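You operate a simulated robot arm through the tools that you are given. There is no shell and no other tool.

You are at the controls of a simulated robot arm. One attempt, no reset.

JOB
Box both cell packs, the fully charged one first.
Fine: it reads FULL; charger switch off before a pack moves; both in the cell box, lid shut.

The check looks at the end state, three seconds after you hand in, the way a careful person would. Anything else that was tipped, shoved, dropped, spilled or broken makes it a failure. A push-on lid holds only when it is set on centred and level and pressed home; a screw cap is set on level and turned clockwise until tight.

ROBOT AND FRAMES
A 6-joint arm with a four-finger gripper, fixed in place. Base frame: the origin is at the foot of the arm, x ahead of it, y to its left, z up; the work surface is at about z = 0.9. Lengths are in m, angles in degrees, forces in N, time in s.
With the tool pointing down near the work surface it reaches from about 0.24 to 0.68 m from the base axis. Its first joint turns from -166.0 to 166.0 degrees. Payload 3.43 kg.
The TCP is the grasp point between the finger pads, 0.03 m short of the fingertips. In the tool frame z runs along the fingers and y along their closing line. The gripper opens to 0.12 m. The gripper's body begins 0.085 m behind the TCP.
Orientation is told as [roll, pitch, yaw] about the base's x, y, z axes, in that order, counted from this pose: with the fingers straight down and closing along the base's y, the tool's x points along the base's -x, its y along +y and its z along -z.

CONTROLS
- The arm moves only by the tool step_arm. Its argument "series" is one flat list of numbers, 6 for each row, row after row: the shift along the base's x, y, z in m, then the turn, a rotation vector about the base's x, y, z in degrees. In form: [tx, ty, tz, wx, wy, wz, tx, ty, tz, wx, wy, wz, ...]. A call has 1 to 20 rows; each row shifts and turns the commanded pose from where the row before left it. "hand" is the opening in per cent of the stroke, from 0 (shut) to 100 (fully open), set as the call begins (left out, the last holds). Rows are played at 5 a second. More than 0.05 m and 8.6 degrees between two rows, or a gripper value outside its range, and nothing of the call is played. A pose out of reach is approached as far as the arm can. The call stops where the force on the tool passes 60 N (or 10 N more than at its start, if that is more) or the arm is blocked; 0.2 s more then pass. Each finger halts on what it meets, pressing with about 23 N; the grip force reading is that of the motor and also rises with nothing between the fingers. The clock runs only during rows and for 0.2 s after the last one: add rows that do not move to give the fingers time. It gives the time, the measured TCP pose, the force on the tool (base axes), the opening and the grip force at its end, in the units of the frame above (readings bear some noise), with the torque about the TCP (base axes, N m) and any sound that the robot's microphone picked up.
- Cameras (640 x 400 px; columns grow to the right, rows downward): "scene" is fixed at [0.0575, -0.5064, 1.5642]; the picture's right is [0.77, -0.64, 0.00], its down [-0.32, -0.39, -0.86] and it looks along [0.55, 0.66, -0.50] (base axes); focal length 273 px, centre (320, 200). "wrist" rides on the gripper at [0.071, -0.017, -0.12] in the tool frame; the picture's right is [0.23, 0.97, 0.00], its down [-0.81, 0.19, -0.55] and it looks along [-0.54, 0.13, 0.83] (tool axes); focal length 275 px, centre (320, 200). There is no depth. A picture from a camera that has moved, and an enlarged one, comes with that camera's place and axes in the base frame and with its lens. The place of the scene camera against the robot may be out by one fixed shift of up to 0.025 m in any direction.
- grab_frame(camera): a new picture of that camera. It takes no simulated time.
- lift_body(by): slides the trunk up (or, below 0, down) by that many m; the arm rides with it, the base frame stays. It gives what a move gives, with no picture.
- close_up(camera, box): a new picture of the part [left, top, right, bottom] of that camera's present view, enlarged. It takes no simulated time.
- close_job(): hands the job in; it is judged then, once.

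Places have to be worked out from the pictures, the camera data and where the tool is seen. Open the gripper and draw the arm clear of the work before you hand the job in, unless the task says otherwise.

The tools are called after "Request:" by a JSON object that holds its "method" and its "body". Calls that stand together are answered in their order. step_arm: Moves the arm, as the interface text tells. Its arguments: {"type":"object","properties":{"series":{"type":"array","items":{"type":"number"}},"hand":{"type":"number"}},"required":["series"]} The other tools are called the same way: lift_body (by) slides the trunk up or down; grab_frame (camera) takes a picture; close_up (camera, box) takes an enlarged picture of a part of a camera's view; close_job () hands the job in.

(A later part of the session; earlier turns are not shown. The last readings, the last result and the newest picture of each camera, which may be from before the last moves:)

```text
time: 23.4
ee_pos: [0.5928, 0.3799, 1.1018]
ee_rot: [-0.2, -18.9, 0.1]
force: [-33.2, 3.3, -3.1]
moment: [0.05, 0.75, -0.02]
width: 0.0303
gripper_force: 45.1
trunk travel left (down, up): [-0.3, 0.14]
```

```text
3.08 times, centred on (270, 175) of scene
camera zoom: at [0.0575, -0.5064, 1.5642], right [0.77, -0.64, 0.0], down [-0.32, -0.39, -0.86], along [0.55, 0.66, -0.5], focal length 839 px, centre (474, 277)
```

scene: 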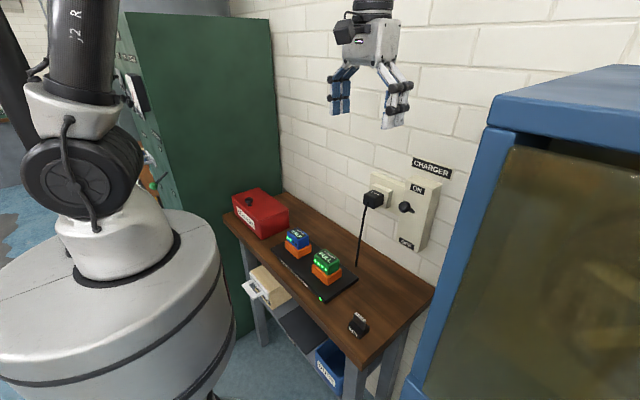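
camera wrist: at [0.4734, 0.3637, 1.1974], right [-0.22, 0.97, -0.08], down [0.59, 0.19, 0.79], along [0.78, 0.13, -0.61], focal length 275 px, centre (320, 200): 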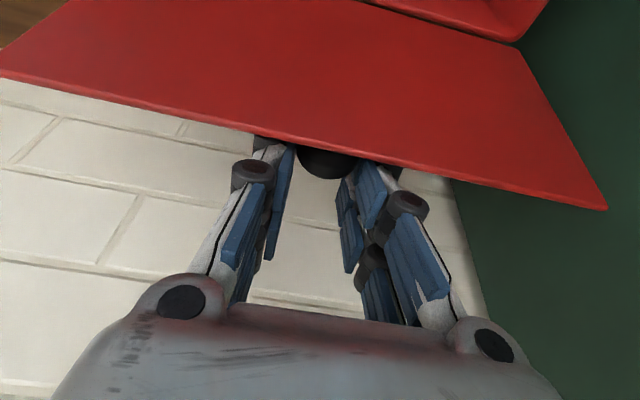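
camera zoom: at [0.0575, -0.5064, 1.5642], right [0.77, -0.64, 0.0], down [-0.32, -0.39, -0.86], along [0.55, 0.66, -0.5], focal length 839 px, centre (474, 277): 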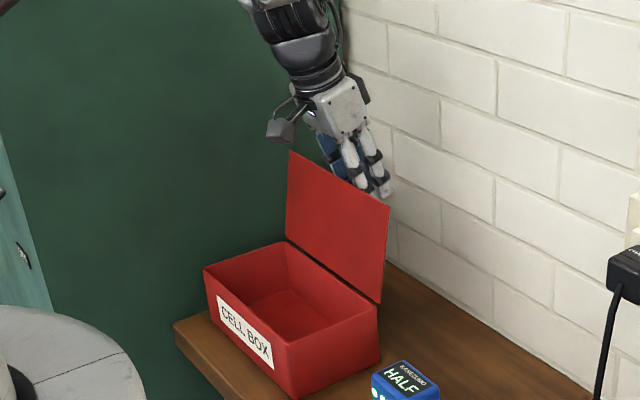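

Force rose to 33 N, so the lid is at its stop near 100°. I ease back slightly, open the fingers and let it rest.

Request:
{"method": "step_arm", "body": {"series": [-0.005, 0, 0.001, 0, 0, 0, 0, 0, 0, 0, 0, 0], "hand": 10}}

Request:
{"method": "step_arm", "body": {"series": [0, 0, 0, 0, 0, 0, 0, 0, 0, 0, 0, 0, 0, 0, 0, 0, 0, 0, 0, 0, 0, 0, 0, 0], "hand": 60}}

Request:
{"method": "close_up", "body": {"camera": "scene", "box": [210, 110, 330, 240]}}

Request:
{"method": "grab_frame", "body": {"camera": "wrist"}}

```text
time: 24.0
ee_pos: [0.5927, 0.3797, 1.1022]
ee_rot: [-0.1, -19.0, 0.0]
force: [-13.3, 1.4, -16.3]
moment: [0.04, -0.83, -0.05]
width: 0.0305
gripper_force: 44.9
trunk travel left (down, up): [-0.3, 0.14]
```

```text
time: 25.0
ee_pos: [0.5931, 0.3796, 1.1034]
ee_rot: [0.0, -19.0, 0.0]
force: [0.2, 0.1, 0.5]
moment: [0.0, -0.04, -0.02]
width: 0.072
gripper_force: 0.2
trunk travel left (down, up): [-0.3, 0.14]
```

```text
3.08 times, centred on (270, 175) of scene
camera zoom: at [0.0575, -0.5064, 1.5642], right [0.77, -0.64, 0.0], down [-0.32, -0.39, -0.86], along [0.55, 0.66, -0.5], focal length 839 px, centre (474, 277)
```

zoom: 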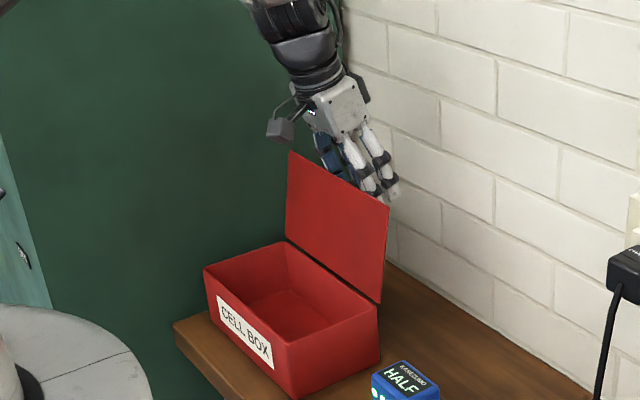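

```text
taken
camera wrist: at [0.4863, 0.3634, 1.1945], right [-0.22, 0.97, -0.07], down [0.59, 0.19, 0.79], along [0.78, 0.13, -0.61], focal length 275 px, centre (320, 200)
```

wrist: 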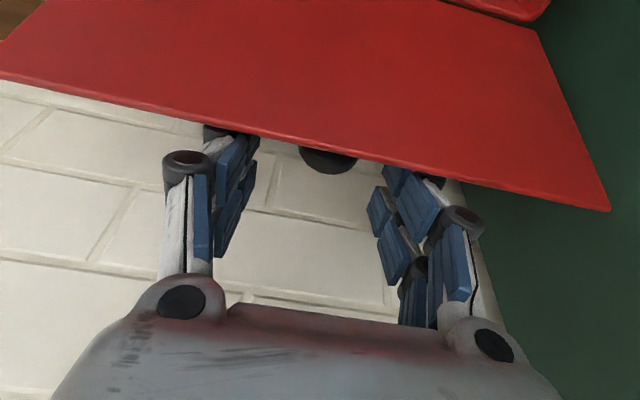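

The lid rests open on its own. I raise straight up clear of it, then come back and un-tilt the tool.

Request:
{"method": "step_arm", "body": {"series": [0, 0, 0.03, 0, 0, 0, 0, 0, 0.04, 0, 0, 0, 0, 0, 0.04, 0, 0, 0, 0, 0, 0.04, 0, 0, 0, -0.02, 0, 0.04, 0, 4, 0, -0.03, 0, 0.02, 0, 5, 0, -0.04, -0.02, 0, 0, 5, 0, -0.04, -0.02, 0, 0, 5, 0, -0.04, -0.02, 0, 0, 0, 0], "hand": 60}}

Request:
{"method": "grab_frame", "body": {"camera": "wrist"}}

Request:
{"method": "grab_frame", "body": {"camera": "scene"}}

```text
time: 27.0
ee_pos: [0.4199, 0.3177, 1.3158]
ee_rot: [0.2, -0.1, -0.1]
force: [-0.3, -0.8, -0.4]
moment: [0.02, -0.07, -0.01]
width: 0.072
gripper_force: 0.0
trunk travel left (down, up): [-0.3, 0.14]
```

```text
taken
camera wrist: at [0.3484, 0.301, 1.4353], right [-0.23, 0.97, 0.0], down [0.81, 0.19, 0.55], along [0.54, 0.13, -0.83], focal length 275 px, centre (320, 200)
```

wrist: 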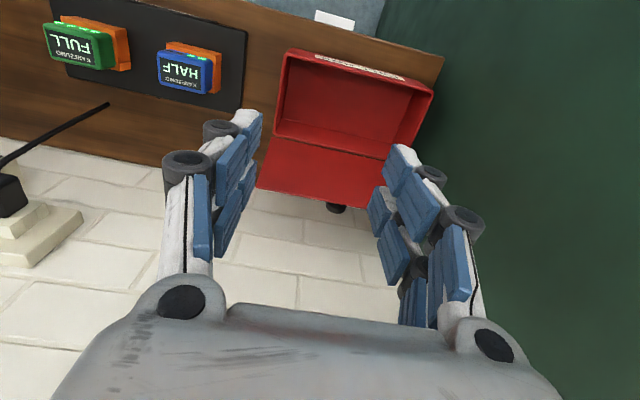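

```text
taken
```

scene: 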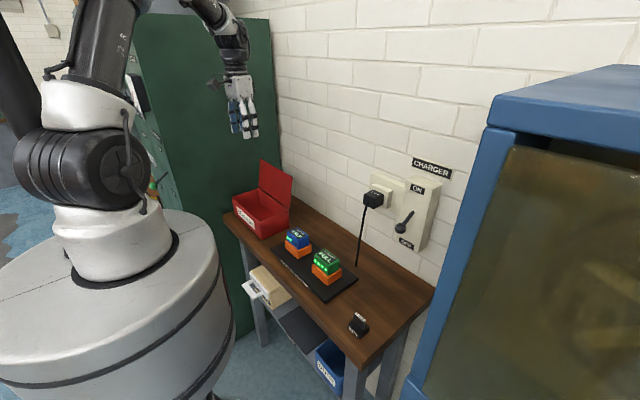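

The lid is stable and open. Next I move over the FULL pack for a close look at its grip faces.

Request:
{"method": "step_arm", "body": {"series": [0, -0.045, 0, 0, 0, 0, 0, -0.045, 0, 0, 0, 0, 0, -0.045, 0, 0, 0, 0, 0, -0.045, 0, 0, 0, 0, 0, -0.045, 0, 0, 0, 0, 0, -0.045, 0, 0, 0, 0, 0, -0.045, 0, 0, 0, 0, 0, -0.0387, 0, 0, 0, 0, 0, 0, -0.04, 0, 0, 0, 0, 0, -0.04, 0, 0, 0, 0, 0, -0.036, 0, 0, 0], "hand": 100}}

Request:
{"method": "close_up", "body": {"camera": "wrist", "box": [230, 60, 410, 190]}}

Request:
{"method": "grab_frame", "body": {"camera": "wrist"}}

```text
time: 29.4
ee_pos: [0.4219, -0.0326, 1.1964]
ee_rot: [0.0, 0.0, -0.1]
force: [-0.1, -0.3, -0.6]
moment: [-0.01, 0.02, 0.01]
width: 0.1197
gripper_force: 0.0
trunk travel left (down, up): [-0.3, 0.14]
```

```text
3.08 times, centred on (320, 125) of wrist
camera zoom: at [0.3519, -0.0502, 1.3162], right [-0.23, 0.97, 0.0], down [0.81, 0.19, 0.55], along [0.54, 0.13, -0.83], focal length 847 px, centre (320, 431)
```

zoom: 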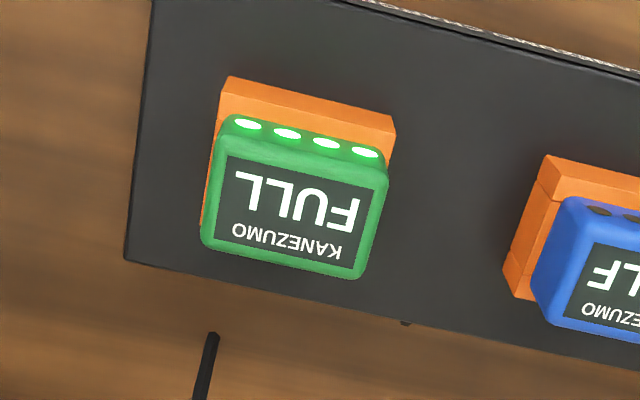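

```text
taken
camera wrist: at [0.3519, -0.0502, 1.3162], right [-0.23, 0.97, 0.0], down [0.81, 0.19, 0.55], along [0.54, 0.13, -0.83], focal length 275 px, centre (320, 200)
```

wrist: 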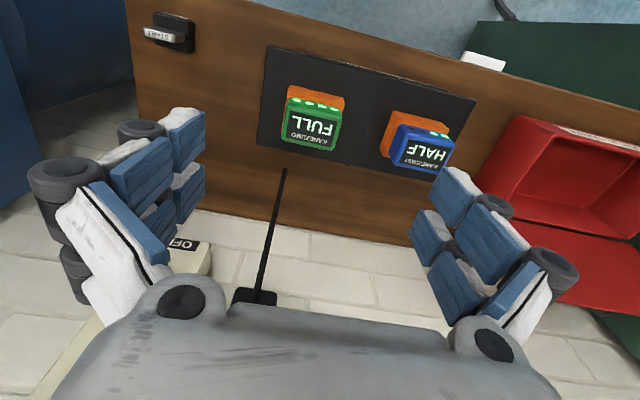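

The FULL pack is about 0.067 (y) × 0.046 (x), centred near (0.466, -0.0345), top z≈0.983, dock top ≈0.947. I move above it and come down to just above the top to check alignment.

Request:
{"method": "step_arm", "body": {"series": [0.022, -0.001, -0.02, 0, 0, 0, 0.022, -0.001, -0.03, 0, 0, 0, 0, 0, -0.04, 0, 0, 0, 0, 0, -0.04, 0, 0, 0, 0, 0, -0.03, 0, 0, 0, 0, 0, 0, 0, 0, 0], "hand": 85}}

Request:
{"method": "grab_frame", "body": {"camera": "wrist"}}

Request:
{"method": "close_up", "body": {"camera": "scene", "box": [270, 170, 390, 300]}}

```text
time: 30.8
ee_pos: [0.4664, -0.0352, 1.0368]
ee_rot: [0.0, 0.0, -0.1]
force: [0.2, -0.5, -0.7]
moment: [0.0, 0.0, 0.0]
width: 0.1021
gripper_force: 0.0
trunk travel left (down, up): [-0.3, 0.14]
```

```text
taken
camera wrist: at [0.3953, -0.0516, 1.1574], right [-0.23, 0.97, 0.0], down [0.81, 0.19, 0.55], along [0.54, 0.13, -0.83], focal length 275 px, centre (320, 200)
```

wrist: 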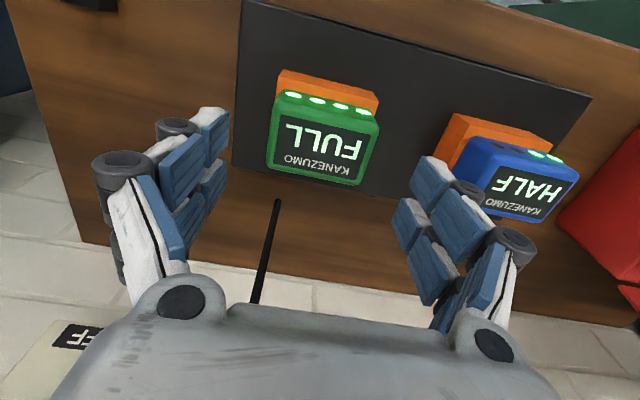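

```text
3.08 times, centred on (330, 235) of scene
camera zoom: at [0.0575, -0.5064, 1.5642], right [0.77, -0.64, 0.0], down [-0.32, -0.39, -0.86], along [0.55, 0.66, -0.5], focal length 839 px, centre (289, 92)
```

zoom: 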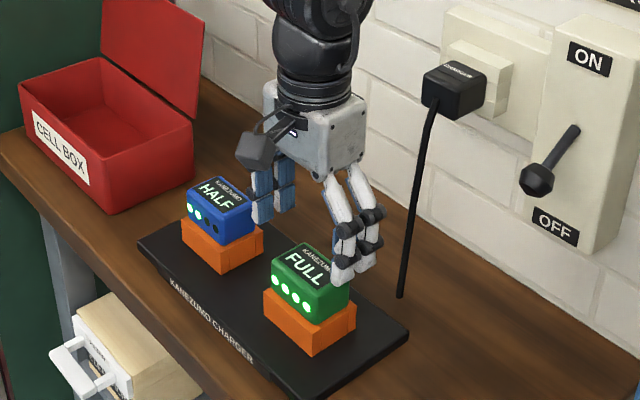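

Alignment is good (pack centre ≈(0.467, -0.033)). I lower so the fingertips reach just above the dock, then close.

Request:
{"method": "step_arm", "body": {"series": [0.0005, 0.0015, -0.015, 0, 0, 0, 0, 0, -0.015, 0, 0, 0, 0, 0, -0.012, 0, 0, 0, 0, 0, -0.01, 0, 0, 0, 0, 0, 0, 0, 0, 0], "hand": 85}}

Request:
{"method": "grab_frame", "body": {"camera": "wrist"}}

Request:
{"method": "close_up", "body": {"camera": "scene", "box": [290, 215, 370, 300]}}

```text
time: 32.0
ee_pos: [0.4673, -0.0346, 0.987]
ee_rot: [0.0, 0.0, 0.0]
force: [-0.3, -0.9, 0.0]
moment: [0.01, 0.01, 0.0]
width: 0.1019
gripper_force: 0.1
trunk travel left (down, up): [-0.3, 0.14]
```

```text
taken
camera wrist: at [0.3957, -0.0507, 1.1061], right [-0.23, 0.97, 0.0], down [0.81, 0.19, 0.55], along [0.54, 0.13, -0.83], focal length 275 px, centre (320, 200)
```

wrist: 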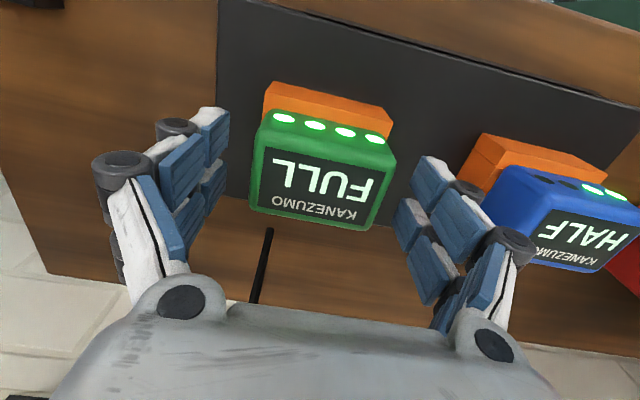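

```text
4.71 times, centred on (330, 258) of scene
camera zoom: at [0.0575, -0.5064, 1.5642], right [0.77, -0.64, 0.0], down [-0.32, -0.39, -0.86], along [0.55, 0.66, -0.5], focal length 1284 px, centre (273, -71)
```

zoom: 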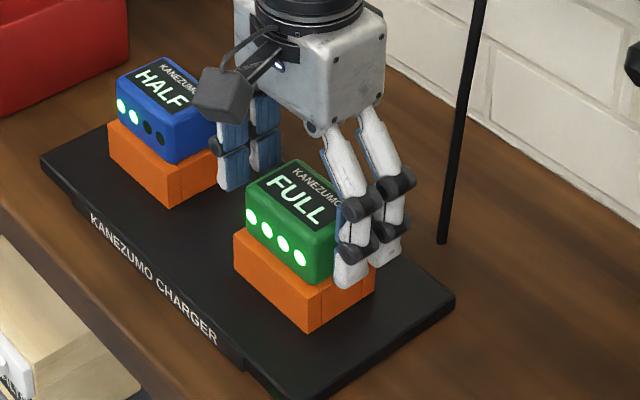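

Tips flank the pack just above the dock. I close the gripper on the pack.

Request:
{"method": "step_arm", "body": {"series": [0, 0, -0.002, 0, 0, 0, 0, 0, 0, 0, 0, 0, 0, 0, 0, 0, 0, 0, 0, 0, 0, 0, 0, 0, 0, 0, 0, 0, 0, 0], "hand": 35}}

Request:
{"method": "close_up", "body": {"camera": "scene", "box": [290, 215, 370, 300]}}

```text
time: 33.2
ee_pos: [0.467, -0.0344, 0.9836]
ee_rot: [0.0, 0.1, 0.1]
force: [0.3, -0.4, 0.2]
moment: [-0.13, -0.01, -0.03]
width: 0.0701
gripper_force: 22.9
trunk travel left (down, up): [-0.3, 0.14]
```

```text
4.71 times, centred on (330, 258) of scene
camera zoom: at [0.0575, -0.5064, 1.5642], right [0.77, -0.64, 0.0], down [-0.32, -0.39, -0.86], along [0.55, 0.66, -0.5], focal length 1284 px, centre (273, -71)
```

zoom: 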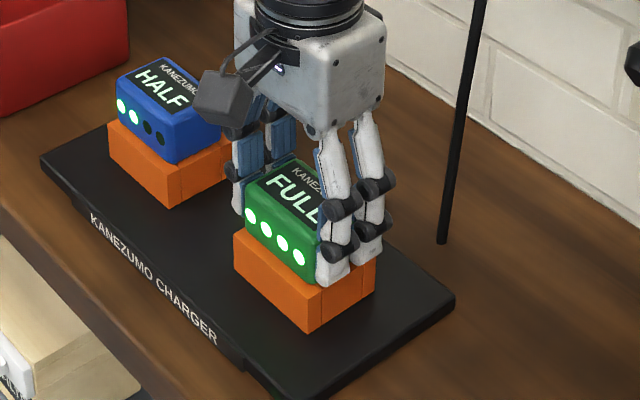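

Gripped at 0.070 m width. I lift straight up slowly, watching that only the pack comes (not the charger).

Request:
{"method": "step_arm", "body": {"series": [0, 0, 0.004, 0, 0, 0, 0, 0, 0.005, 0, 0, 0, 0, 0, 0.005, 0, 0, 0, 0, 0, 0.006, 0, 0, 0, 0, 0, 0, 0, 0, 0], "hand": 20}}

Request:
{"method": "close_up", "body": {"camera": "scene", "box": [270, 190, 380, 310]}}

```text
time: 34.4
ee_pos: [0.4665, -0.0341, 1.0037]
ee_rot: [-0.1, 0.0, 0.0]
force: [0.2, 0.1, -2.1]
moment: [-0.01, -0.01, 0.02]
width: 0.07
gripper_force: 22.4
trunk travel left (down, up): [-0.3, 0.14]
```

```text
3.33 times, centred on (325, 250) of scene
camera zoom: at [0.0575, -0.5064, 1.5642], right [0.77, -0.64, 0.0], down [-0.32, -0.39, -0.86], along [0.55, 0.66, -0.5], focal length 909 px, centre (303, 33)
```

zoom: 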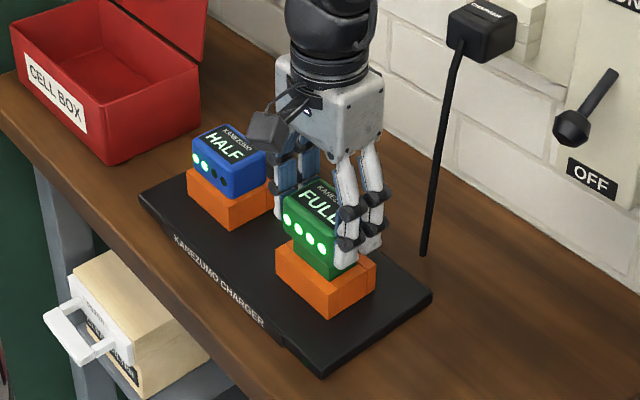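

The pack rises alone (about 2 N). I lift further to clear everything and check its full height.

Request:
{"method": "step_arm", "body": {"series": [0, 0, 0.015, 0, 0, 0, 0, 0, 0.02, 0, 0, 0, 0, 0, 0.03, 0, 0, 0, 0, 0, 0.03, 0, 0, 0, 0, 0, 0.03, 0, 0, 0, 0, 0, 0, 0, 0, 0], "hand": 20}}

Request:
{"method": "close_up", "body": {"camera": "scene", "box": [270, 160, 380, 300]}}

Request:
{"method": "grab_frame", "body": {"camera": "wrist"}}

```text
time: 35.8
ee_pos: [0.4656, -0.0336, 1.1284]
ee_rot: [0.0, 0.0, 0.0]
force: [0.4, -0.5, -2.7]
moment: [0.01, 0.02, 0.03]
width: 0.0697
gripper_force: 22.8
trunk travel left (down, up): [-0.3, 0.14]
```

```text
2.86 times, centred on (325, 230) of scene
camera zoom: at [0.0575, -0.5064, 1.5642], right [0.77, -0.64, 0.0], down [-0.32, -0.39, -0.86], along [0.55, 0.66, -0.5], focal length 779 px, centre (306, 114)
```

zoom: 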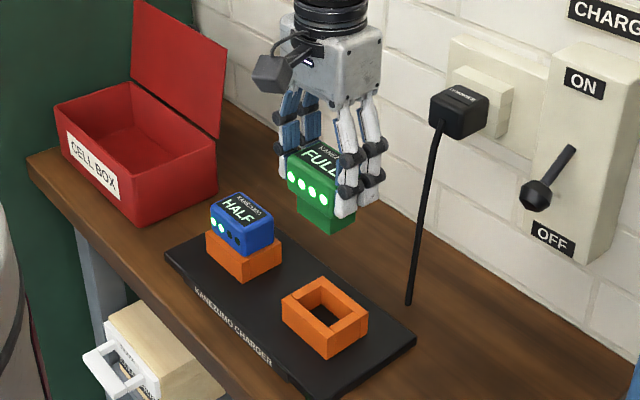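

```text
taken
camera wrist: at [0.3957, -0.0512, 1.2488], right [-0.23, 0.97, 0.0], down [0.81, 0.19, 0.55], along [0.54, 0.13, -0.83], focal length 275 px, centre (320, 200)
```

wrist: 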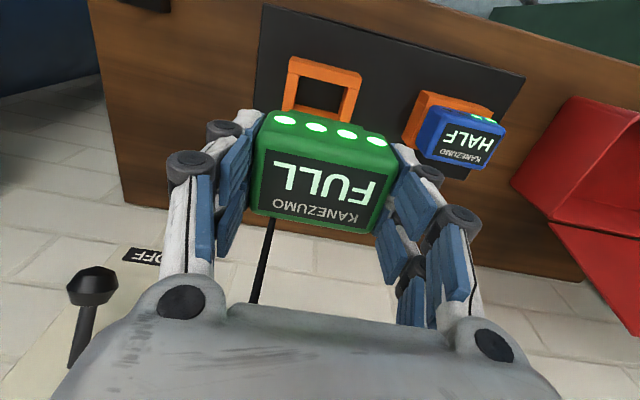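

The pack has a narrower plug below (total ≈0.06 m tall). I carry it over the box at the same x, toward the left half (y≈0.43), staying high.

Request:
{"method": "step_arm", "body": {"series": [0, 0.02, 0.02, 0, 0, 0, 0, 0.035, 0, 0, 0, 0, 0, 0.04, 0, 0, 0, 0, 0, 0.04, 0, 0, 0, 0, 0, 0.04, 0, 0, 0, 0, 0, 0.04, 0, 0, 0, 0, 0, 0.04, 0, 0, 0, 0, 0, 0.04, 0, 0, 0, 0, 0, 0.04, 0, 0, 0, 0, 0, 0.04, 0, 0, 0, 0, 0, 0.04, 0, 0, 0, 0, 0, 0.03, 0, 0, 0, 0, 0, 0.02, 0, 0, 0, 0, 0, 0, 0, 0, 0, 0], "hand": 20}}

Request:
{"method": "grab_frame", "body": {"camera": "wrist"}}

Request:
{"method": "close_up", "body": {"camera": "scene", "box": [210, 110, 330, 240]}}

```text
time: 38.8
ee_pos: [0.4676, 0.4296, 1.1497]
ee_rot: [-0.1, 0.1, 0.1]
force: [0.1, -0.2, -3.0]
moment: [0.02, -0.01, -0.01]
width: 0.0698
gripper_force: 23.2
trunk travel left (down, up): [-0.3, 0.14]
```

```text
taken
camera wrist: at [0.3965, 0.4139, 1.2694], right [-0.23, 0.97, 0.0], down [0.81, 0.19, 0.55], along [0.54, 0.13, -0.83], focal length 275 px, centre (320, 200)
```

wrist: 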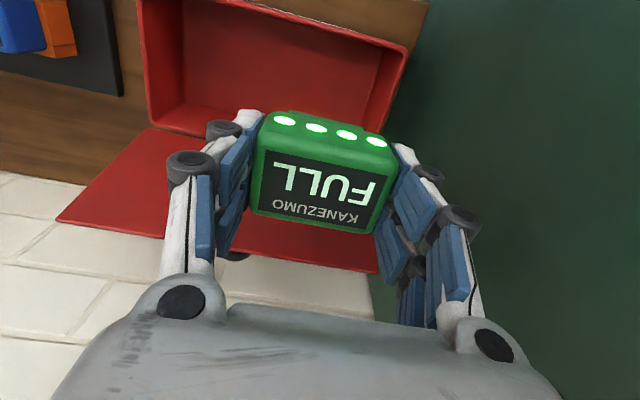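

```text
3.08 times, centred on (270, 175) of scene
camera zoom: at [0.0575, -0.5064, 1.5642], right [0.77, -0.64, 0.0], down [-0.32, -0.39, -0.86], along [0.55, 0.66, -0.5], focal length 839 px, centre (474, 277)
```

zoom: 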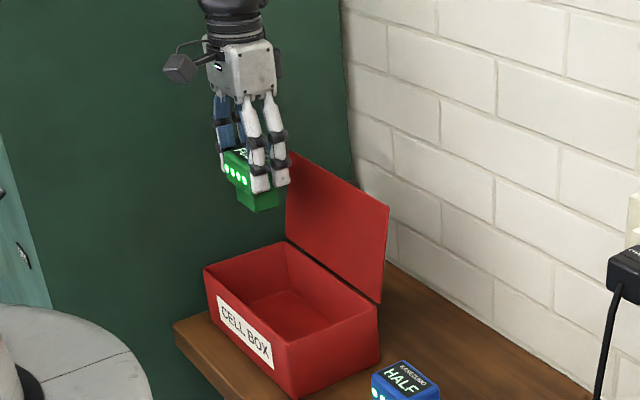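

Rim and pack line up: box +y wall near y≈0.4995, and the opened fingers need about ±0.05. I shift to y≈0.434 and lower into the box, stopping short of the floor.

Request:
{"method": "step_arm", "body": {"series": [0, 0.004, -0.03, 0, 0, 0, 0, 0, -0.03, 0, 0, 0, 0, 0, -0.03, 0, 0, 0, 0, 0, -0.03, 0, 0, 0, 0, 0, -0.02, 0, 0, 0, 0, 0, -0.02, 0, 0, 0, 0, 0, 0, 0, 0, 0], "hand": 20}}

Request:
{"method": "grab_frame", "body": {"camera": "wrist"}}

Request:
{"method": "close_up", "body": {"camera": "scene", "box": [210, 130, 320, 240]}}

```text
time: 40.4
ee_pos: [0.4681, 0.4343, 0.9882]
ee_rot: [0.0, 0.0, 0.1]
force: [0.3, -0.8, -2.5]
moment: [0.02, 0.0, 0.0]
width: 0.0701
gripper_force: 23.4
trunk travel left (down, up): [-0.3, 0.14]
```

```text
taken
camera wrist: at [0.3963, 0.4181, 1.1088], right [-0.23, 0.97, 0.0], down [0.81, 0.19, 0.55], along [0.54, 0.13, -0.83], focal length 275 px, centre (320, 200)
```

wrist: 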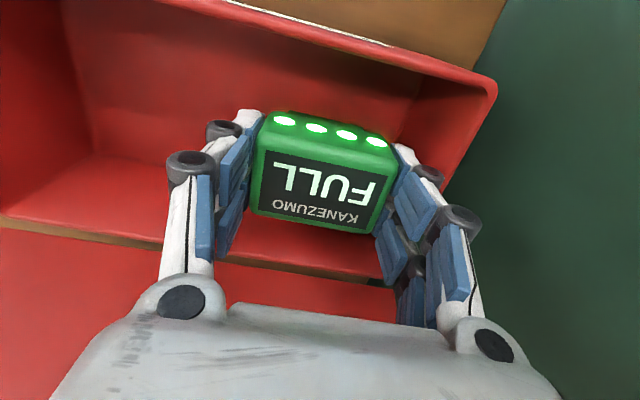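

```text
3.64 times, centred on (265, 185) of scene
camera zoom: at [0.0575, -0.5064, 1.5642], right [0.77, -0.64, 0.0], down [-0.32, -0.39, -0.86], along [0.55, 0.66, -0.5], focal length 992 px, centre (520, 254)
```

zoom: 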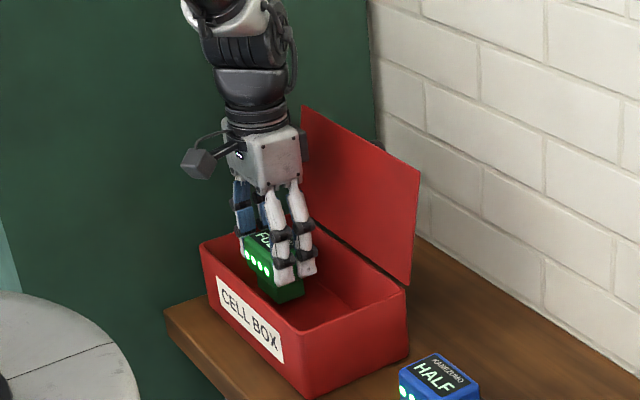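

Still free of contact (−2.5 N is the pack weight). I lower in small steps until the floor takes the weight.

Request:
{"method": "step_arm", "body": {"series": [0, 0, -0.005, 0, 0, 0, 0, 0, -0.004, 0, 0, 0, 0, 0, -0.003, 0, 0, 0, 0, 0, 0, 0, 0, 0], "hand": 20}}

```text
time: 41.4
ee_pos: [0.4661, 0.4347, 0.976]
ee_rot: [0.0, 0.0, 0.0]
force: [0.4, 0.8, -3.1]
moment: [-0.03, 0.03, -0.02]
width: 0.0697
gripper_force: 23.7
trunk travel left (down, up): [-0.3, 0.14]
```

No contact yet at TCP z 0.976; I continue down in 2–3 mm rows.

Request:
{"method": "step_arm", "body": {"series": [0, 0, -0.003, 0, 0, 0, 0, 0, -0.002, 0, 0, 0, 0, 0, 0, 0, 0, 0], "hand": 20}}

Request:
{"method": "close_up", "body": {"camera": "scene", "box": [230, 170, 300, 240]}}

```text
time: 42.2
ee_pos: [0.4678, 0.4342, 0.9715]
ee_rot: [-0.1, 0.0, 0.0]
force: [0.2, -0.4, -2.7]
moment: [-0.02, 0.0, 0.05]
width: 0.0698
gripper_force: 23.1
trunk travel left (down, up): [-0.3, 0.14]
```

```text
5.71 times, centred on (265, 205) of scene
camera zoom: at [0.0575, -0.5064, 1.5642], right [0.77, -0.64, 0.0], down [-0.32, -0.39, -0.86], along [0.55, 0.66, -0.5], focal length 1559 px, centre (634, 171)
```

zoom: 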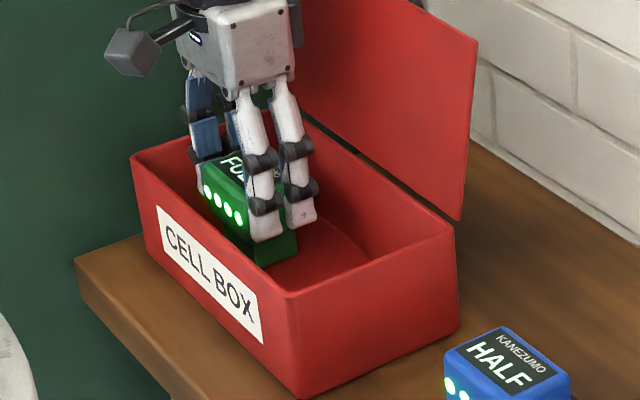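

Close to the floor but not touching. I keep lowering.

Request:
{"method": "step_arm", "body": {"series": [0, 0, -0.002, 0, 0, 0, 0, 0, -0.002, 0, 0, 0, 0, 0, 0, 0, 0, 0], "hand": 20}}

Request:
{"method": "step_arm", "body": {"series": [0, 0, -0.002, 0, 0, 0, 0, 0, 0, 0, 0, 0], "hand": 20}}

```text
time: 43.0
ee_pos: [0.4678, 0.4341, 0.9689]
ee_rot: [0.1, -0.1, -0.1]
force: [-1.3, -2.1, 10.6]
moment: [-0.27, 0.18, 0.02]
width: 0.0701
gripper_force: 22.5
trunk travel left (down, up): [-0.3, 0.14]
```

```text
time: 43.6
ee_pos: [0.4663, 0.4348, 0.9674]
ee_rot: [0.3, -0.2, 0.1]
force: [2.1, 0.5, 15.3]
moment: [0.03, -0.06, 0.02]
width: 0.0697
gripper_force: 22.8
trunk travel left (down, up): [-0.3, 0.14]
```

The floor takes it (force now +15 N). I relax slightly and open the fingers just enough to free the pack.

Request:
{"method": "step_arm", "body": {"series": [0, 0, 0.002, 0, 0, 0, 0, 0, 0, 0, 0, 0], "hand": 20}}

Request:
{"method": "step_arm", "body": {"series": [0, 0, 0, 0, 0, 0, 0, 0, 0, 0, 0, 0, 0, 0, 0, 0, 0, 0], "hand": 66}}

Request:
{"method": "close_up", "body": {"camera": "scene", "box": [230, 170, 300, 240]}}

Request:
{"method": "grab_frame", "body": {"camera": "wrist"}}

```text
time: 44.2
ee_pos: [0.466, 0.4354, 0.9673]
ee_rot: [0.1, 0.0, 0.0]
force: [1.7, 1.9, 6.8]
moment: [0.33, -0.25, -0.03]
width: 0.0698
gripper_force: 23.3
trunk travel left (down, up): [-0.3, 0.14]
```

```text
time: 45.0
ee_pos: [0.4664, 0.4348, 0.967]
ee_rot: [0.0, 0.1, 0.0]
force: [-0.4, -1.0, 0.3]
moment: [0.01, -0.01, 0.03]
width: 0.0793
gripper_force: 0.0
trunk travel left (down, up): [-0.3, 0.14]
```

```text
5.71 times, centred on (265, 205) of scene
camera zoom: at [0.0575, -0.5064, 1.5642], right [0.77, -0.64, 0.0], down [-0.32, -0.39, -0.86], along [0.55, 0.66, -0.5], focal length 1559 px, centre (634, 171)
```

zoom: 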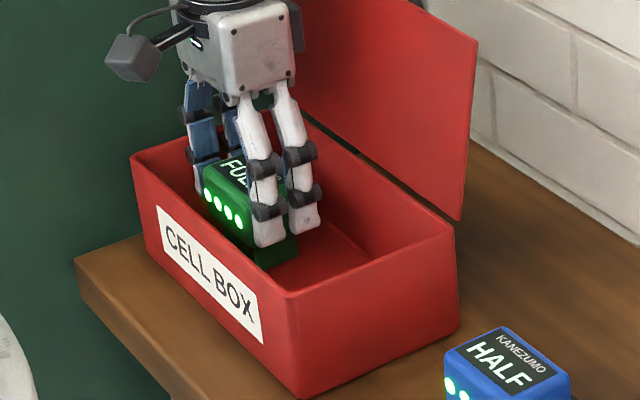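

```text
taken
camera wrist: at [0.3956, 0.4182, 1.0879], right [-0.23, 0.97, 0.0], down [0.81, 0.19, 0.55], along [0.54, 0.13, -0.83], focal length 275 px, centre (320, 200)
```

wrist: 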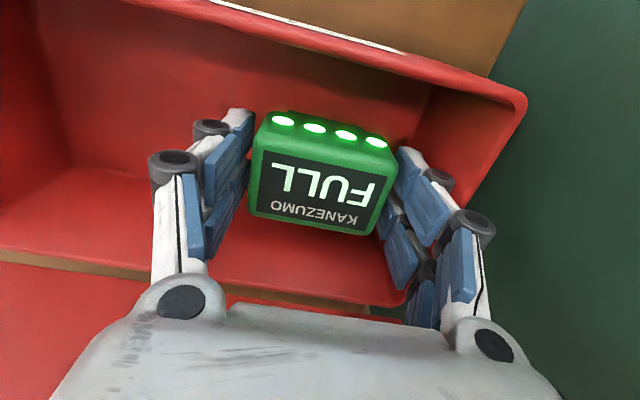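

The pack stands upright in the box, fingers free. I lift straight up.

Request:
{"method": "step_arm", "body": {"series": [0, 0, 0.006, 0, 0, 0, 0, 0, 0.012, 0, 0, 0, 0, 0, 0.02, 0, 0, 0, 0, 0, 0.03, 0, 0, 0, 0, 0, 0.04, 0, 0, 0, 0, 0, 0.04, 0, 0, 0, 0, 0, 0.04, 0, 0, 0], "hand": 66}}

Request:
{"method": "close_up", "body": {"camera": "scene", "box": [220, 140, 320, 240]}}

Request:
{"method": "grab_frame", "body": {"camera": "wrist"}}

```text
time: 46.6
ee_pos: [0.4654, 0.4333, 1.1564]
ee_rot: [0.0, 0.0, 0.0]
force: [-0.8, -1.4, -0.8]
moment: [0.0, -0.04, 0.0]
width: 0.079
gripper_force: 0.0
trunk travel left (down, up): [-0.3, 0.14]
```

```text
4.00 times, centred on (270, 190) of scene
camera zoom: at [0.0575, -0.5064, 1.5642], right [0.77, -0.64, 0.0], down [-0.32, -0.39, -0.86], along [0.55, 0.66, -0.5], focal length 1091 px, centre (520, 240)
```

zoom: 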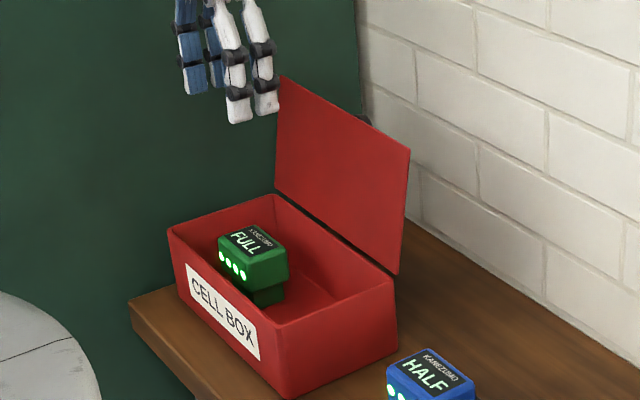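

```text
taken
camera wrist: at [0.3942, 0.4168, 1.2768], right [-0.23, 0.97, 0.0], down [0.81, 0.19, 0.55], along [0.54, 0.13, -0.83], focal length 275 px, centre (320, 200)
```

wrist: 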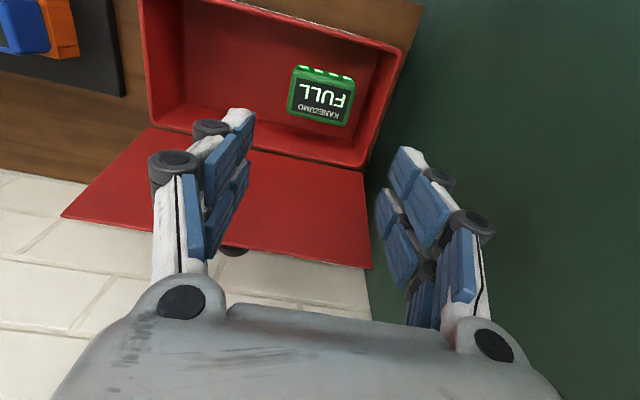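

FULL is in the box upright. Now I go over the HALF pack at about (0.465, 0.114) and look.

Request:
{"method": "step_arm", "body": {"series": [0, -0.04, 0, 0, 0, 0, 0, -0.04, 0, 0, 0, 0, 0, -0.04, 0, 0, 0, 0, 0, -0.04, 0, 0, 0, 0, 0, -0.04, 0, 0, 0, 0, 0, -0.04, 0, 0, 0, 0, 0, -0.04, 0, 0, 0, 0, 0, -0.04, -0.02, 0, 0, 0, 0, 0, -0.04, 0, 0, 0, 0, 0, -0.04, 0, 0, 0, 0, 0, -0.02, 0, 0, 0, 0, 0, 0, 0, 0, 0], "hand": 85}}

Request:
{"method": "grab_frame", "body": {"camera": "wrist"}}

Request:
{"method": "close_up", "body": {"camera": "wrist", "box": [240, 60, 400, 190]}}

Request:
{"method": "close_up", "body": {"camera": "scene", "box": [240, 170, 360, 300]}}

```text
time: 49.2
ee_pos: [0.4667, 0.1132, 1.0355]
ee_rot: [0.1, 0.0, 0.0]
force: [0.7, 0.1, -0.5]
moment: [-0.01, 0.02, 0.01]
width: 0.1021
gripper_force: 0.2
trunk travel left (down, up): [-0.3, 0.14]
```

```text
taken
camera wrist: at [0.3955, 0.0978, 1.1556], right [-0.23, 0.97, 0.0], down [0.81, 0.19, 0.55], along [0.54, 0.13, -0.83], focal length 275 px, centre (320, 200)
```

wrist: 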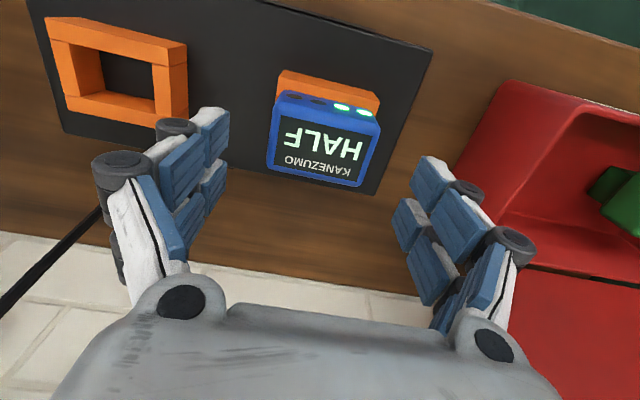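

```text
3.08 times, centred on (320, 125) of wrist
camera zoom: at [0.3955, 0.0978, 1.1556], right [-0.23, 0.97, 0.0], down [0.81, 0.19, 0.55], along [0.54, 0.13, -0.83], focal length 847 px, centre (320, 431)
```

zoom: 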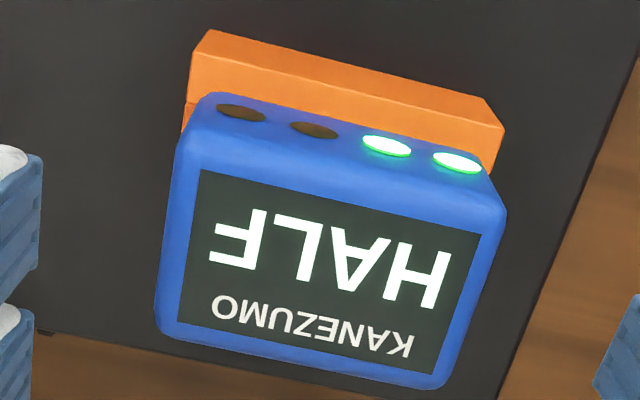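

```text
3.08 times, centred on (300, 235) of scene
camera zoom: at [0.0575, -0.5064, 1.5642], right [0.77, -0.64, 0.0], down [-0.32, -0.39, -0.86], along [0.55, 0.66, -0.5], focal length 839 px, centre (382, 92)
```

zoom: 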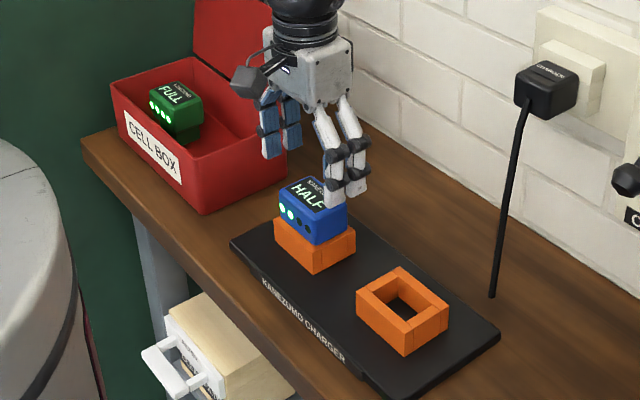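

HALF's centre works out to (0.466, 0.1155). I nudge 2 mm in y, lower to the same grip height and close.

Request:
{"method": "step_arm", "body": {"series": [0, 0.002, -0.015, 0, 0, 0, 0, 0, -0.015, 0, 0, 0, 0, 0, -0.012, 0, 0, 0, 0, 0, -0.01, 0, 0, 0, 0, 0, 0, 0, 0, 0], "hand": 85}}

Request:
{"method": "step_arm", "body": {"series": [0, 0, 0, 0, 0, 0, 0, 0, 0, 0, 0, 0, 0, 0, 0, 0, 0, 0, 0, 0, 0, 0, 0, 0, 0, 0, 0, 0, 0, 0], "hand": 35}}

Request:
{"method": "close_up", "body": {"camera": "scene", "box": [260, 190, 340, 280]}}

Request:
{"method": "grab_frame", "body": {"camera": "wrist"}}

```text
time: 50.4
ee_pos: [0.4663, 0.1172, 0.9838]
ee_rot: [0.1, 0.0, 0.1]
force: [-0.9, -0.5, 0.2]
moment: [-0.01, -0.02, 0.03]
width: 0.102
gripper_force: 0.0
trunk travel left (down, up): [-0.3, 0.14]
```

```text
time: 51.6
ee_pos: [0.4669, 0.1158, 0.9847]
ee_rot: [0.0, 0.0, 0.0]
force: [1.3, -4.6, 3.8]
moment: [-0.47, 0.09, 0.03]
width: 0.0697
gripper_force: 22.4
trunk travel left (down, up): [-0.3, 0.14]
```

```text
4.44 times, centred on (300, 235) of scene
camera zoom: at [0.0575, -0.5064, 1.5642], right [0.77, -0.64, 0.0], down [-0.32, -0.39, -0.86], along [0.55, 0.66, -0.5], focal length 1212 px, centre (409, 44)
```

zoom: 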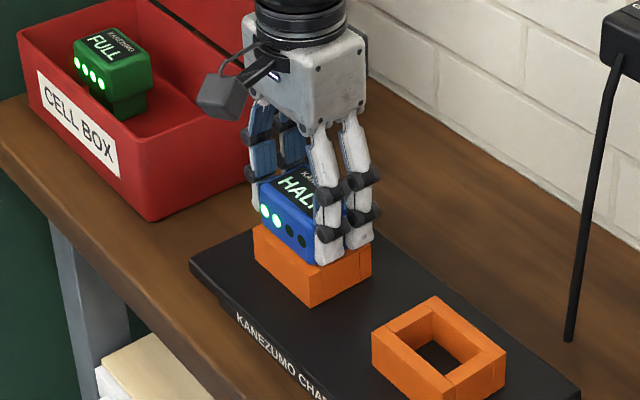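

```text
taken
camera wrist: at [0.3959, 0.0994, 1.1041], right [-0.23, 0.97, 0.0], down [0.81, 0.19, 0.55], along [0.54, 0.13, -0.83], focal length 275 px, centre (320, 200)
```

wrist: 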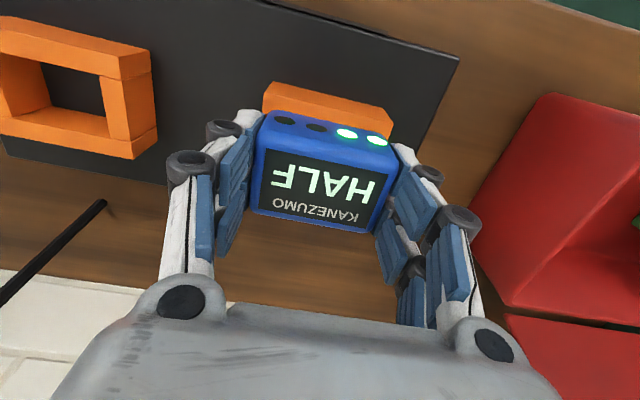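

Gripped (0.0697 m) with a small −4.6 N sideways load, so I relax 1 mm in −y and lift slowly.

Request:
{"method": "step_arm", "body": {"series": [0, -0.001, 0.001, 0, 0, 0, 0, 0, 0.004, 0, 0, 0, 0, 0, 0.005, 0, 0, 0, 0, 0, 0.005, 0, 0, 0, 0, 0, 0.006, 0, 0, 0, 0, 0, 0, 0, 0, 0], "hand": 20}}

Request:
{"method": "close_up", "body": {"camera": "scene", "box": [260, 180, 360, 300]}}

```text
time: 53.0
ee_pos: [0.4668, 0.1158, 1.0039]
ee_rot: [0.0, -0.1, 0.1]
force: [0.2, 0.2, -2.8]
moment: [0.0, -0.04, 0.02]
width: 0.0698
gripper_force: 23.0
trunk travel left (down, up): [-0.3, 0.14]
```

```text
3.33 times, centred on (310, 240) of scene
camera zoom: at [0.0575, -0.5064, 1.5642], right [0.77, -0.64, 0.0], down [-0.32, -0.39, -0.86], along [0.55, 0.66, -0.5], focal length 909 px, centre (353, 67)
```

zoom: 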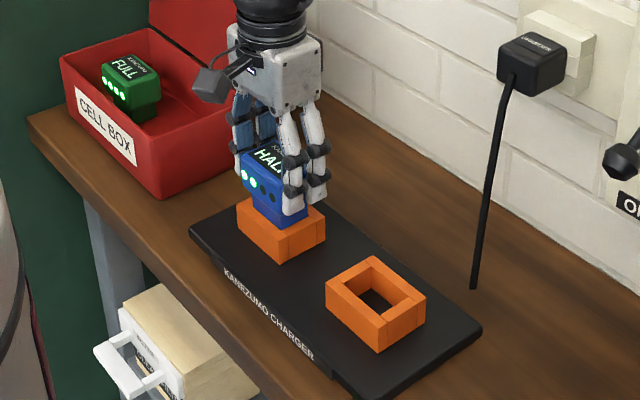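

It comes out cleanly. I lift high, carry it over the right half of the box (y≈0.329) and start down.

Request:
{"method": "step_arm", "body": {"series": [0, 0, 0.02, 0, 0, 0, 0, 0, 0.03, 0, 0, 0, 0, 0, 0.04, 0, 0, 0, 0, 0, 0.04, 0, 0, 0, 0, 0.03, 0.02, 0, 0, 0, 0, 0.04, 0, 0, 0, 0, 0, 0.04, 0, 0, 0, 0, 0, 0.04, 0, 0, 0, 0, 0, 0.035, 0, 0, 0, 0, 0, 0.0282, 0, 0, 0, 0, 0, 0, 0, 0, 0, 0], "hand": 20}}

Request:
{"method": "grab_frame", "body": {"camera": "wrist"}}

Request:
{"method": "close_up", "body": {"camera": "scene", "box": [210, 110, 330, 240]}}

```text
time: 55.4
ee_pos: [0.4668, 0.328, 1.1545]
ee_rot: [0.0, 0.0, 0.0]
force: [-0.2, 0.5, -1.0]
moment: [0.03, 0.04, 0.0]
width: 0.0697
gripper_force: 22.5
trunk travel left (down, up): [-0.3, 0.14]
```

```text
taken
camera wrist: at [0.3962, 0.3122, 1.2756], right [-0.23, 0.97, 0.0], down [0.81, 0.19, 0.55], along [0.54, 0.13, -0.83], focal length 275 px, centre (320, 200)
```

wrist: 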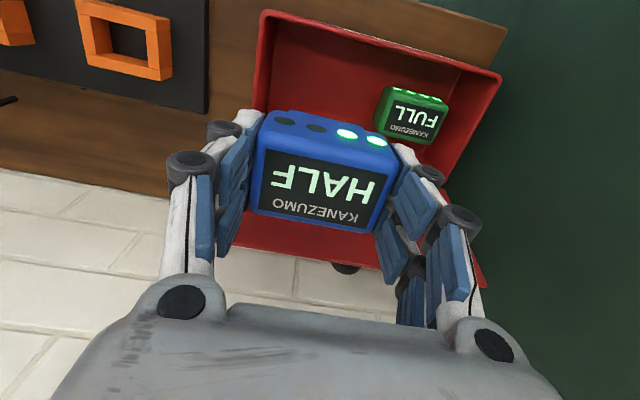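

```text
3.08 times, centred on (270, 175) of scene
camera zoom: at [0.0575, -0.5064, 1.5642], right [0.77, -0.64, 0.0], down [-0.32, -0.39, -0.86], along [0.55, 0.66, -0.5], focal length 839 px, centre (474, 277)
```

zoom: 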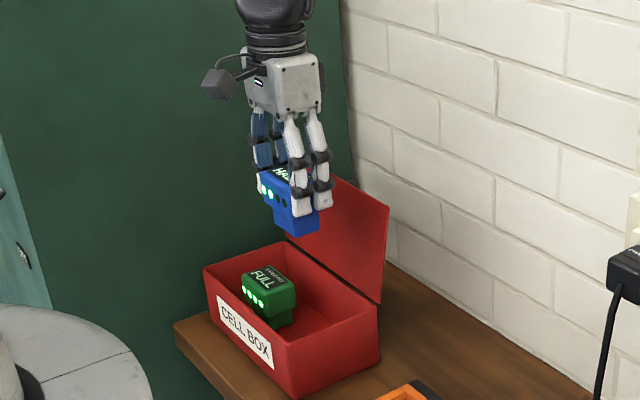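

FULL's near edge is at y≈0.40 as planned, leaving room. I lower HALF into the right half of the box.

Request:
{"method": "step_arm", "body": {"series": [0, 0, -0.03, 0, 0, 0, 0, 0, -0.03, 0, 0, 0, 0, 0, -0.03, 0, 0, 0, 0, 0, -0.03, 0, 0, 0, 0, 0, -0.02, 0, 0, 0, 0, 0, -0.02, 0, 0, 0, 0, 0, -0.01, 0, 0, 0, 0, 0, -0.008, 0, 0, 0, 0, 0, 0, 0, 0, 0], "hand": 20}}

Request:
{"method": "grab_frame", "body": {"camera": "wrist"}}

Request:
{"method": "close_up", "body": {"camera": "scene", "box": [220, 140, 320, 240]}}

```text
time: 57.4
ee_pos: [0.4678, 0.3301, 0.9761]
ee_rot: [0.0, 0.0, 0.0]
force: [0.2, 0.4, -2.7]
moment: [0.02, 0.0, -0.01]
width: 0.0698
gripper_force: 23.0
trunk travel left (down, up): [-0.3, 0.14]
```

```text
taken
camera wrist: at [0.3959, 0.3123, 1.0967], right [-0.23, 0.97, 0.0], down [0.81, 0.19, 0.55], along [0.54, 0.13, -0.83], focal length 275 px, centre (320, 200)
```

wrist: 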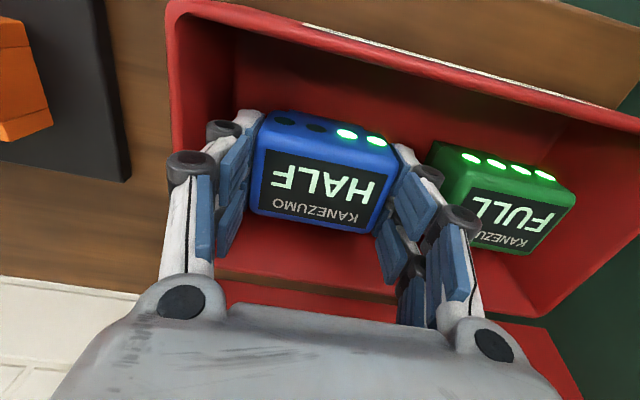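

```text
4.00 times, centred on (270, 190) of scene
camera zoom: at [0.0575, -0.5064, 1.5642], right [0.77, -0.64, 0.0], down [-0.32, -0.39, -0.86], along [0.55, 0.66, -0.5], focal length 1091 px, centre (520, 240)
```

zoom: 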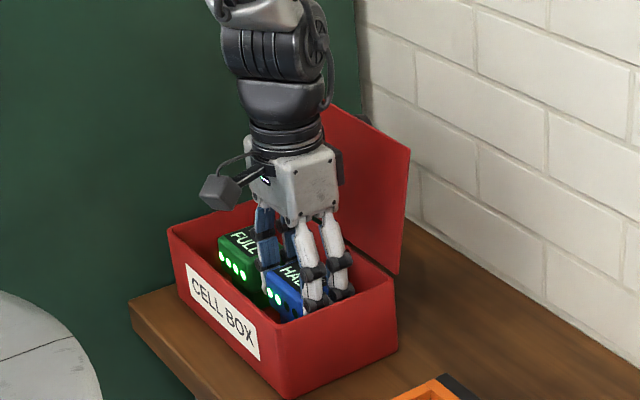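

Both packs have clearance in the box. I lower the last 6 mm or so in 2 mm rows until the floor takes the load.

Request:
{"method": "step_arm", "body": {"series": [0, 0, -0.003, 0, 0, 0, 0, 0, -0.003, 0, 0, 0, 0, 0, 0, 0, 0, 0], "hand": 20}}

Request:
{"method": "step_arm", "body": {"series": [0, 0, -0.002, 0, 0, 0, 0, 0, 0, 0, 0, 0], "hand": 20}}

```text
time: 58.2
ee_pos: [0.4668, 0.3281, 0.9701]
ee_rot: [0.0, 0.0, 0.0]
force: [1.0, -0.1, -2.9]
moment: [0.05, 0.03, 0.0]
width: 0.0698
gripper_force: 22.8
trunk travel left (down, up): [-0.3, 0.14]
```

```text
time: 58.8
ee_pos: [0.467, 0.3283, 0.9699]
ee_rot: [0.0, -0.1, 0.0]
force: [-0.4, -1.6, 6.5]
moment: [-0.21, 0.11, 0.01]
width: 0.0699
gripper_force: 22.7
trunk travel left (down, up): [-0.3, 0.14]
```

Contact with the floor (+6.5 N). I open just enough to free the pack and check.

Request:
{"method": "step_arm", "body": {"series": [0, 0, 0, 0, 0, 0, 0, 0, 0, 0, 0, 0, 0, 0, 0, 0, 0, 0], "hand": 66}}

Request:
{"method": "grab_frame", "body": {"camera": "wrist"}}

```text
time: 59.6
ee_pos: [0.4662, 0.3286, 0.9695]
ee_rot: [0.0, 0.0, 0.0]
force: [-0.3, -0.9, -0.3]
moment: [0.03, 0.02, 0.0]
width: 0.0789
gripper_force: 0.1
trunk travel left (down, up): [-0.3, 0.14]
```

```text
taken
camera wrist: at [0.3956, 0.3124, 1.0891], right [-0.23, 0.97, 0.0], down [0.81, 0.19, 0.55], along [0.54, 0.13, -0.83], focal length 275 px, centre (320, 200)
```

wrist: 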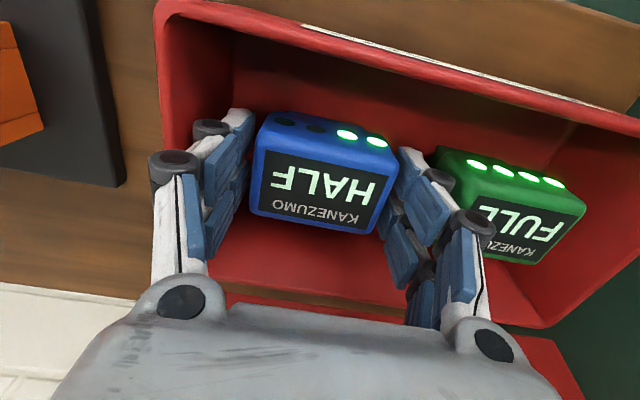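

The pack is free and upright. I lift straight up out of the box.

Request:
{"method": "step_arm", "body": {"series": [0, 0, 0.006, 0, 0, 0, 0, 0, 0.012, 0, 0, 0, 0, 0, 0.02, 0, 0, 0, 0, 0, 0.03, 0, 0, 0, 0, 0, 0.04, 0, 0, 0, 0, 0, 0.04, 0, 0, 0, 0, 0, 0.04, 0, 0, 0, 0, 0, 0.04, 0, 0, 0], "hand": 66}}

Request:
{"method": "grab_frame", "body": {"camera": "wrist"}}

Request:
{"method": "close_up", "body": {"camera": "scene", "box": [210, 110, 330, 240]}}

```text
time: 61.4
ee_pos: [0.4645, 0.3288, 1.1969]
ee_rot: [0.0, 0.0, -0.1]
force: [0.3, -0.1, -0.5]
moment: [0.02, -0.03, 0.0]
width: 0.0793
gripper_force: 0.1
trunk travel left (down, up): [-0.3, 0.14]
```

```text
taken
camera wrist: at [0.3943, 0.3117, 1.3173], right [-0.23, 0.97, 0.0], down [0.81, 0.19, 0.55], along [0.54, 0.13, -0.83], focal length 275 px, centre (320, 200)
```

wrist: 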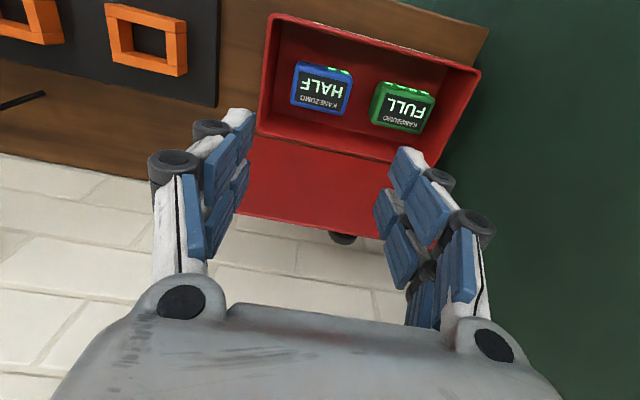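

```text
3.08 times, centred on (270, 175) of scene
camera zoom: at [0.0575, -0.5064, 1.5642], right [0.77, -0.64, 0.0], down [-0.32, -0.39, -0.86], along [0.55, 0.66, -0.5], focal length 839 px, centre (474, 277)
```

zoom: 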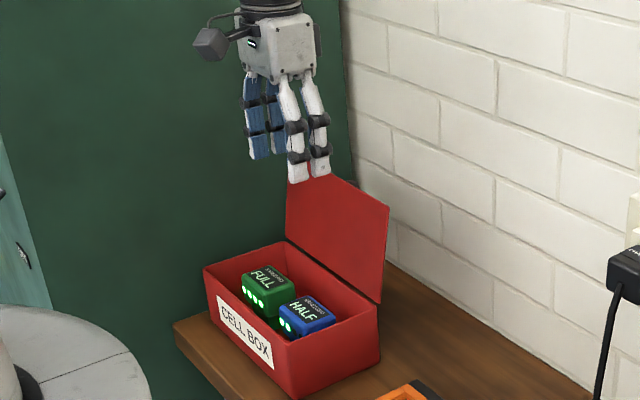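

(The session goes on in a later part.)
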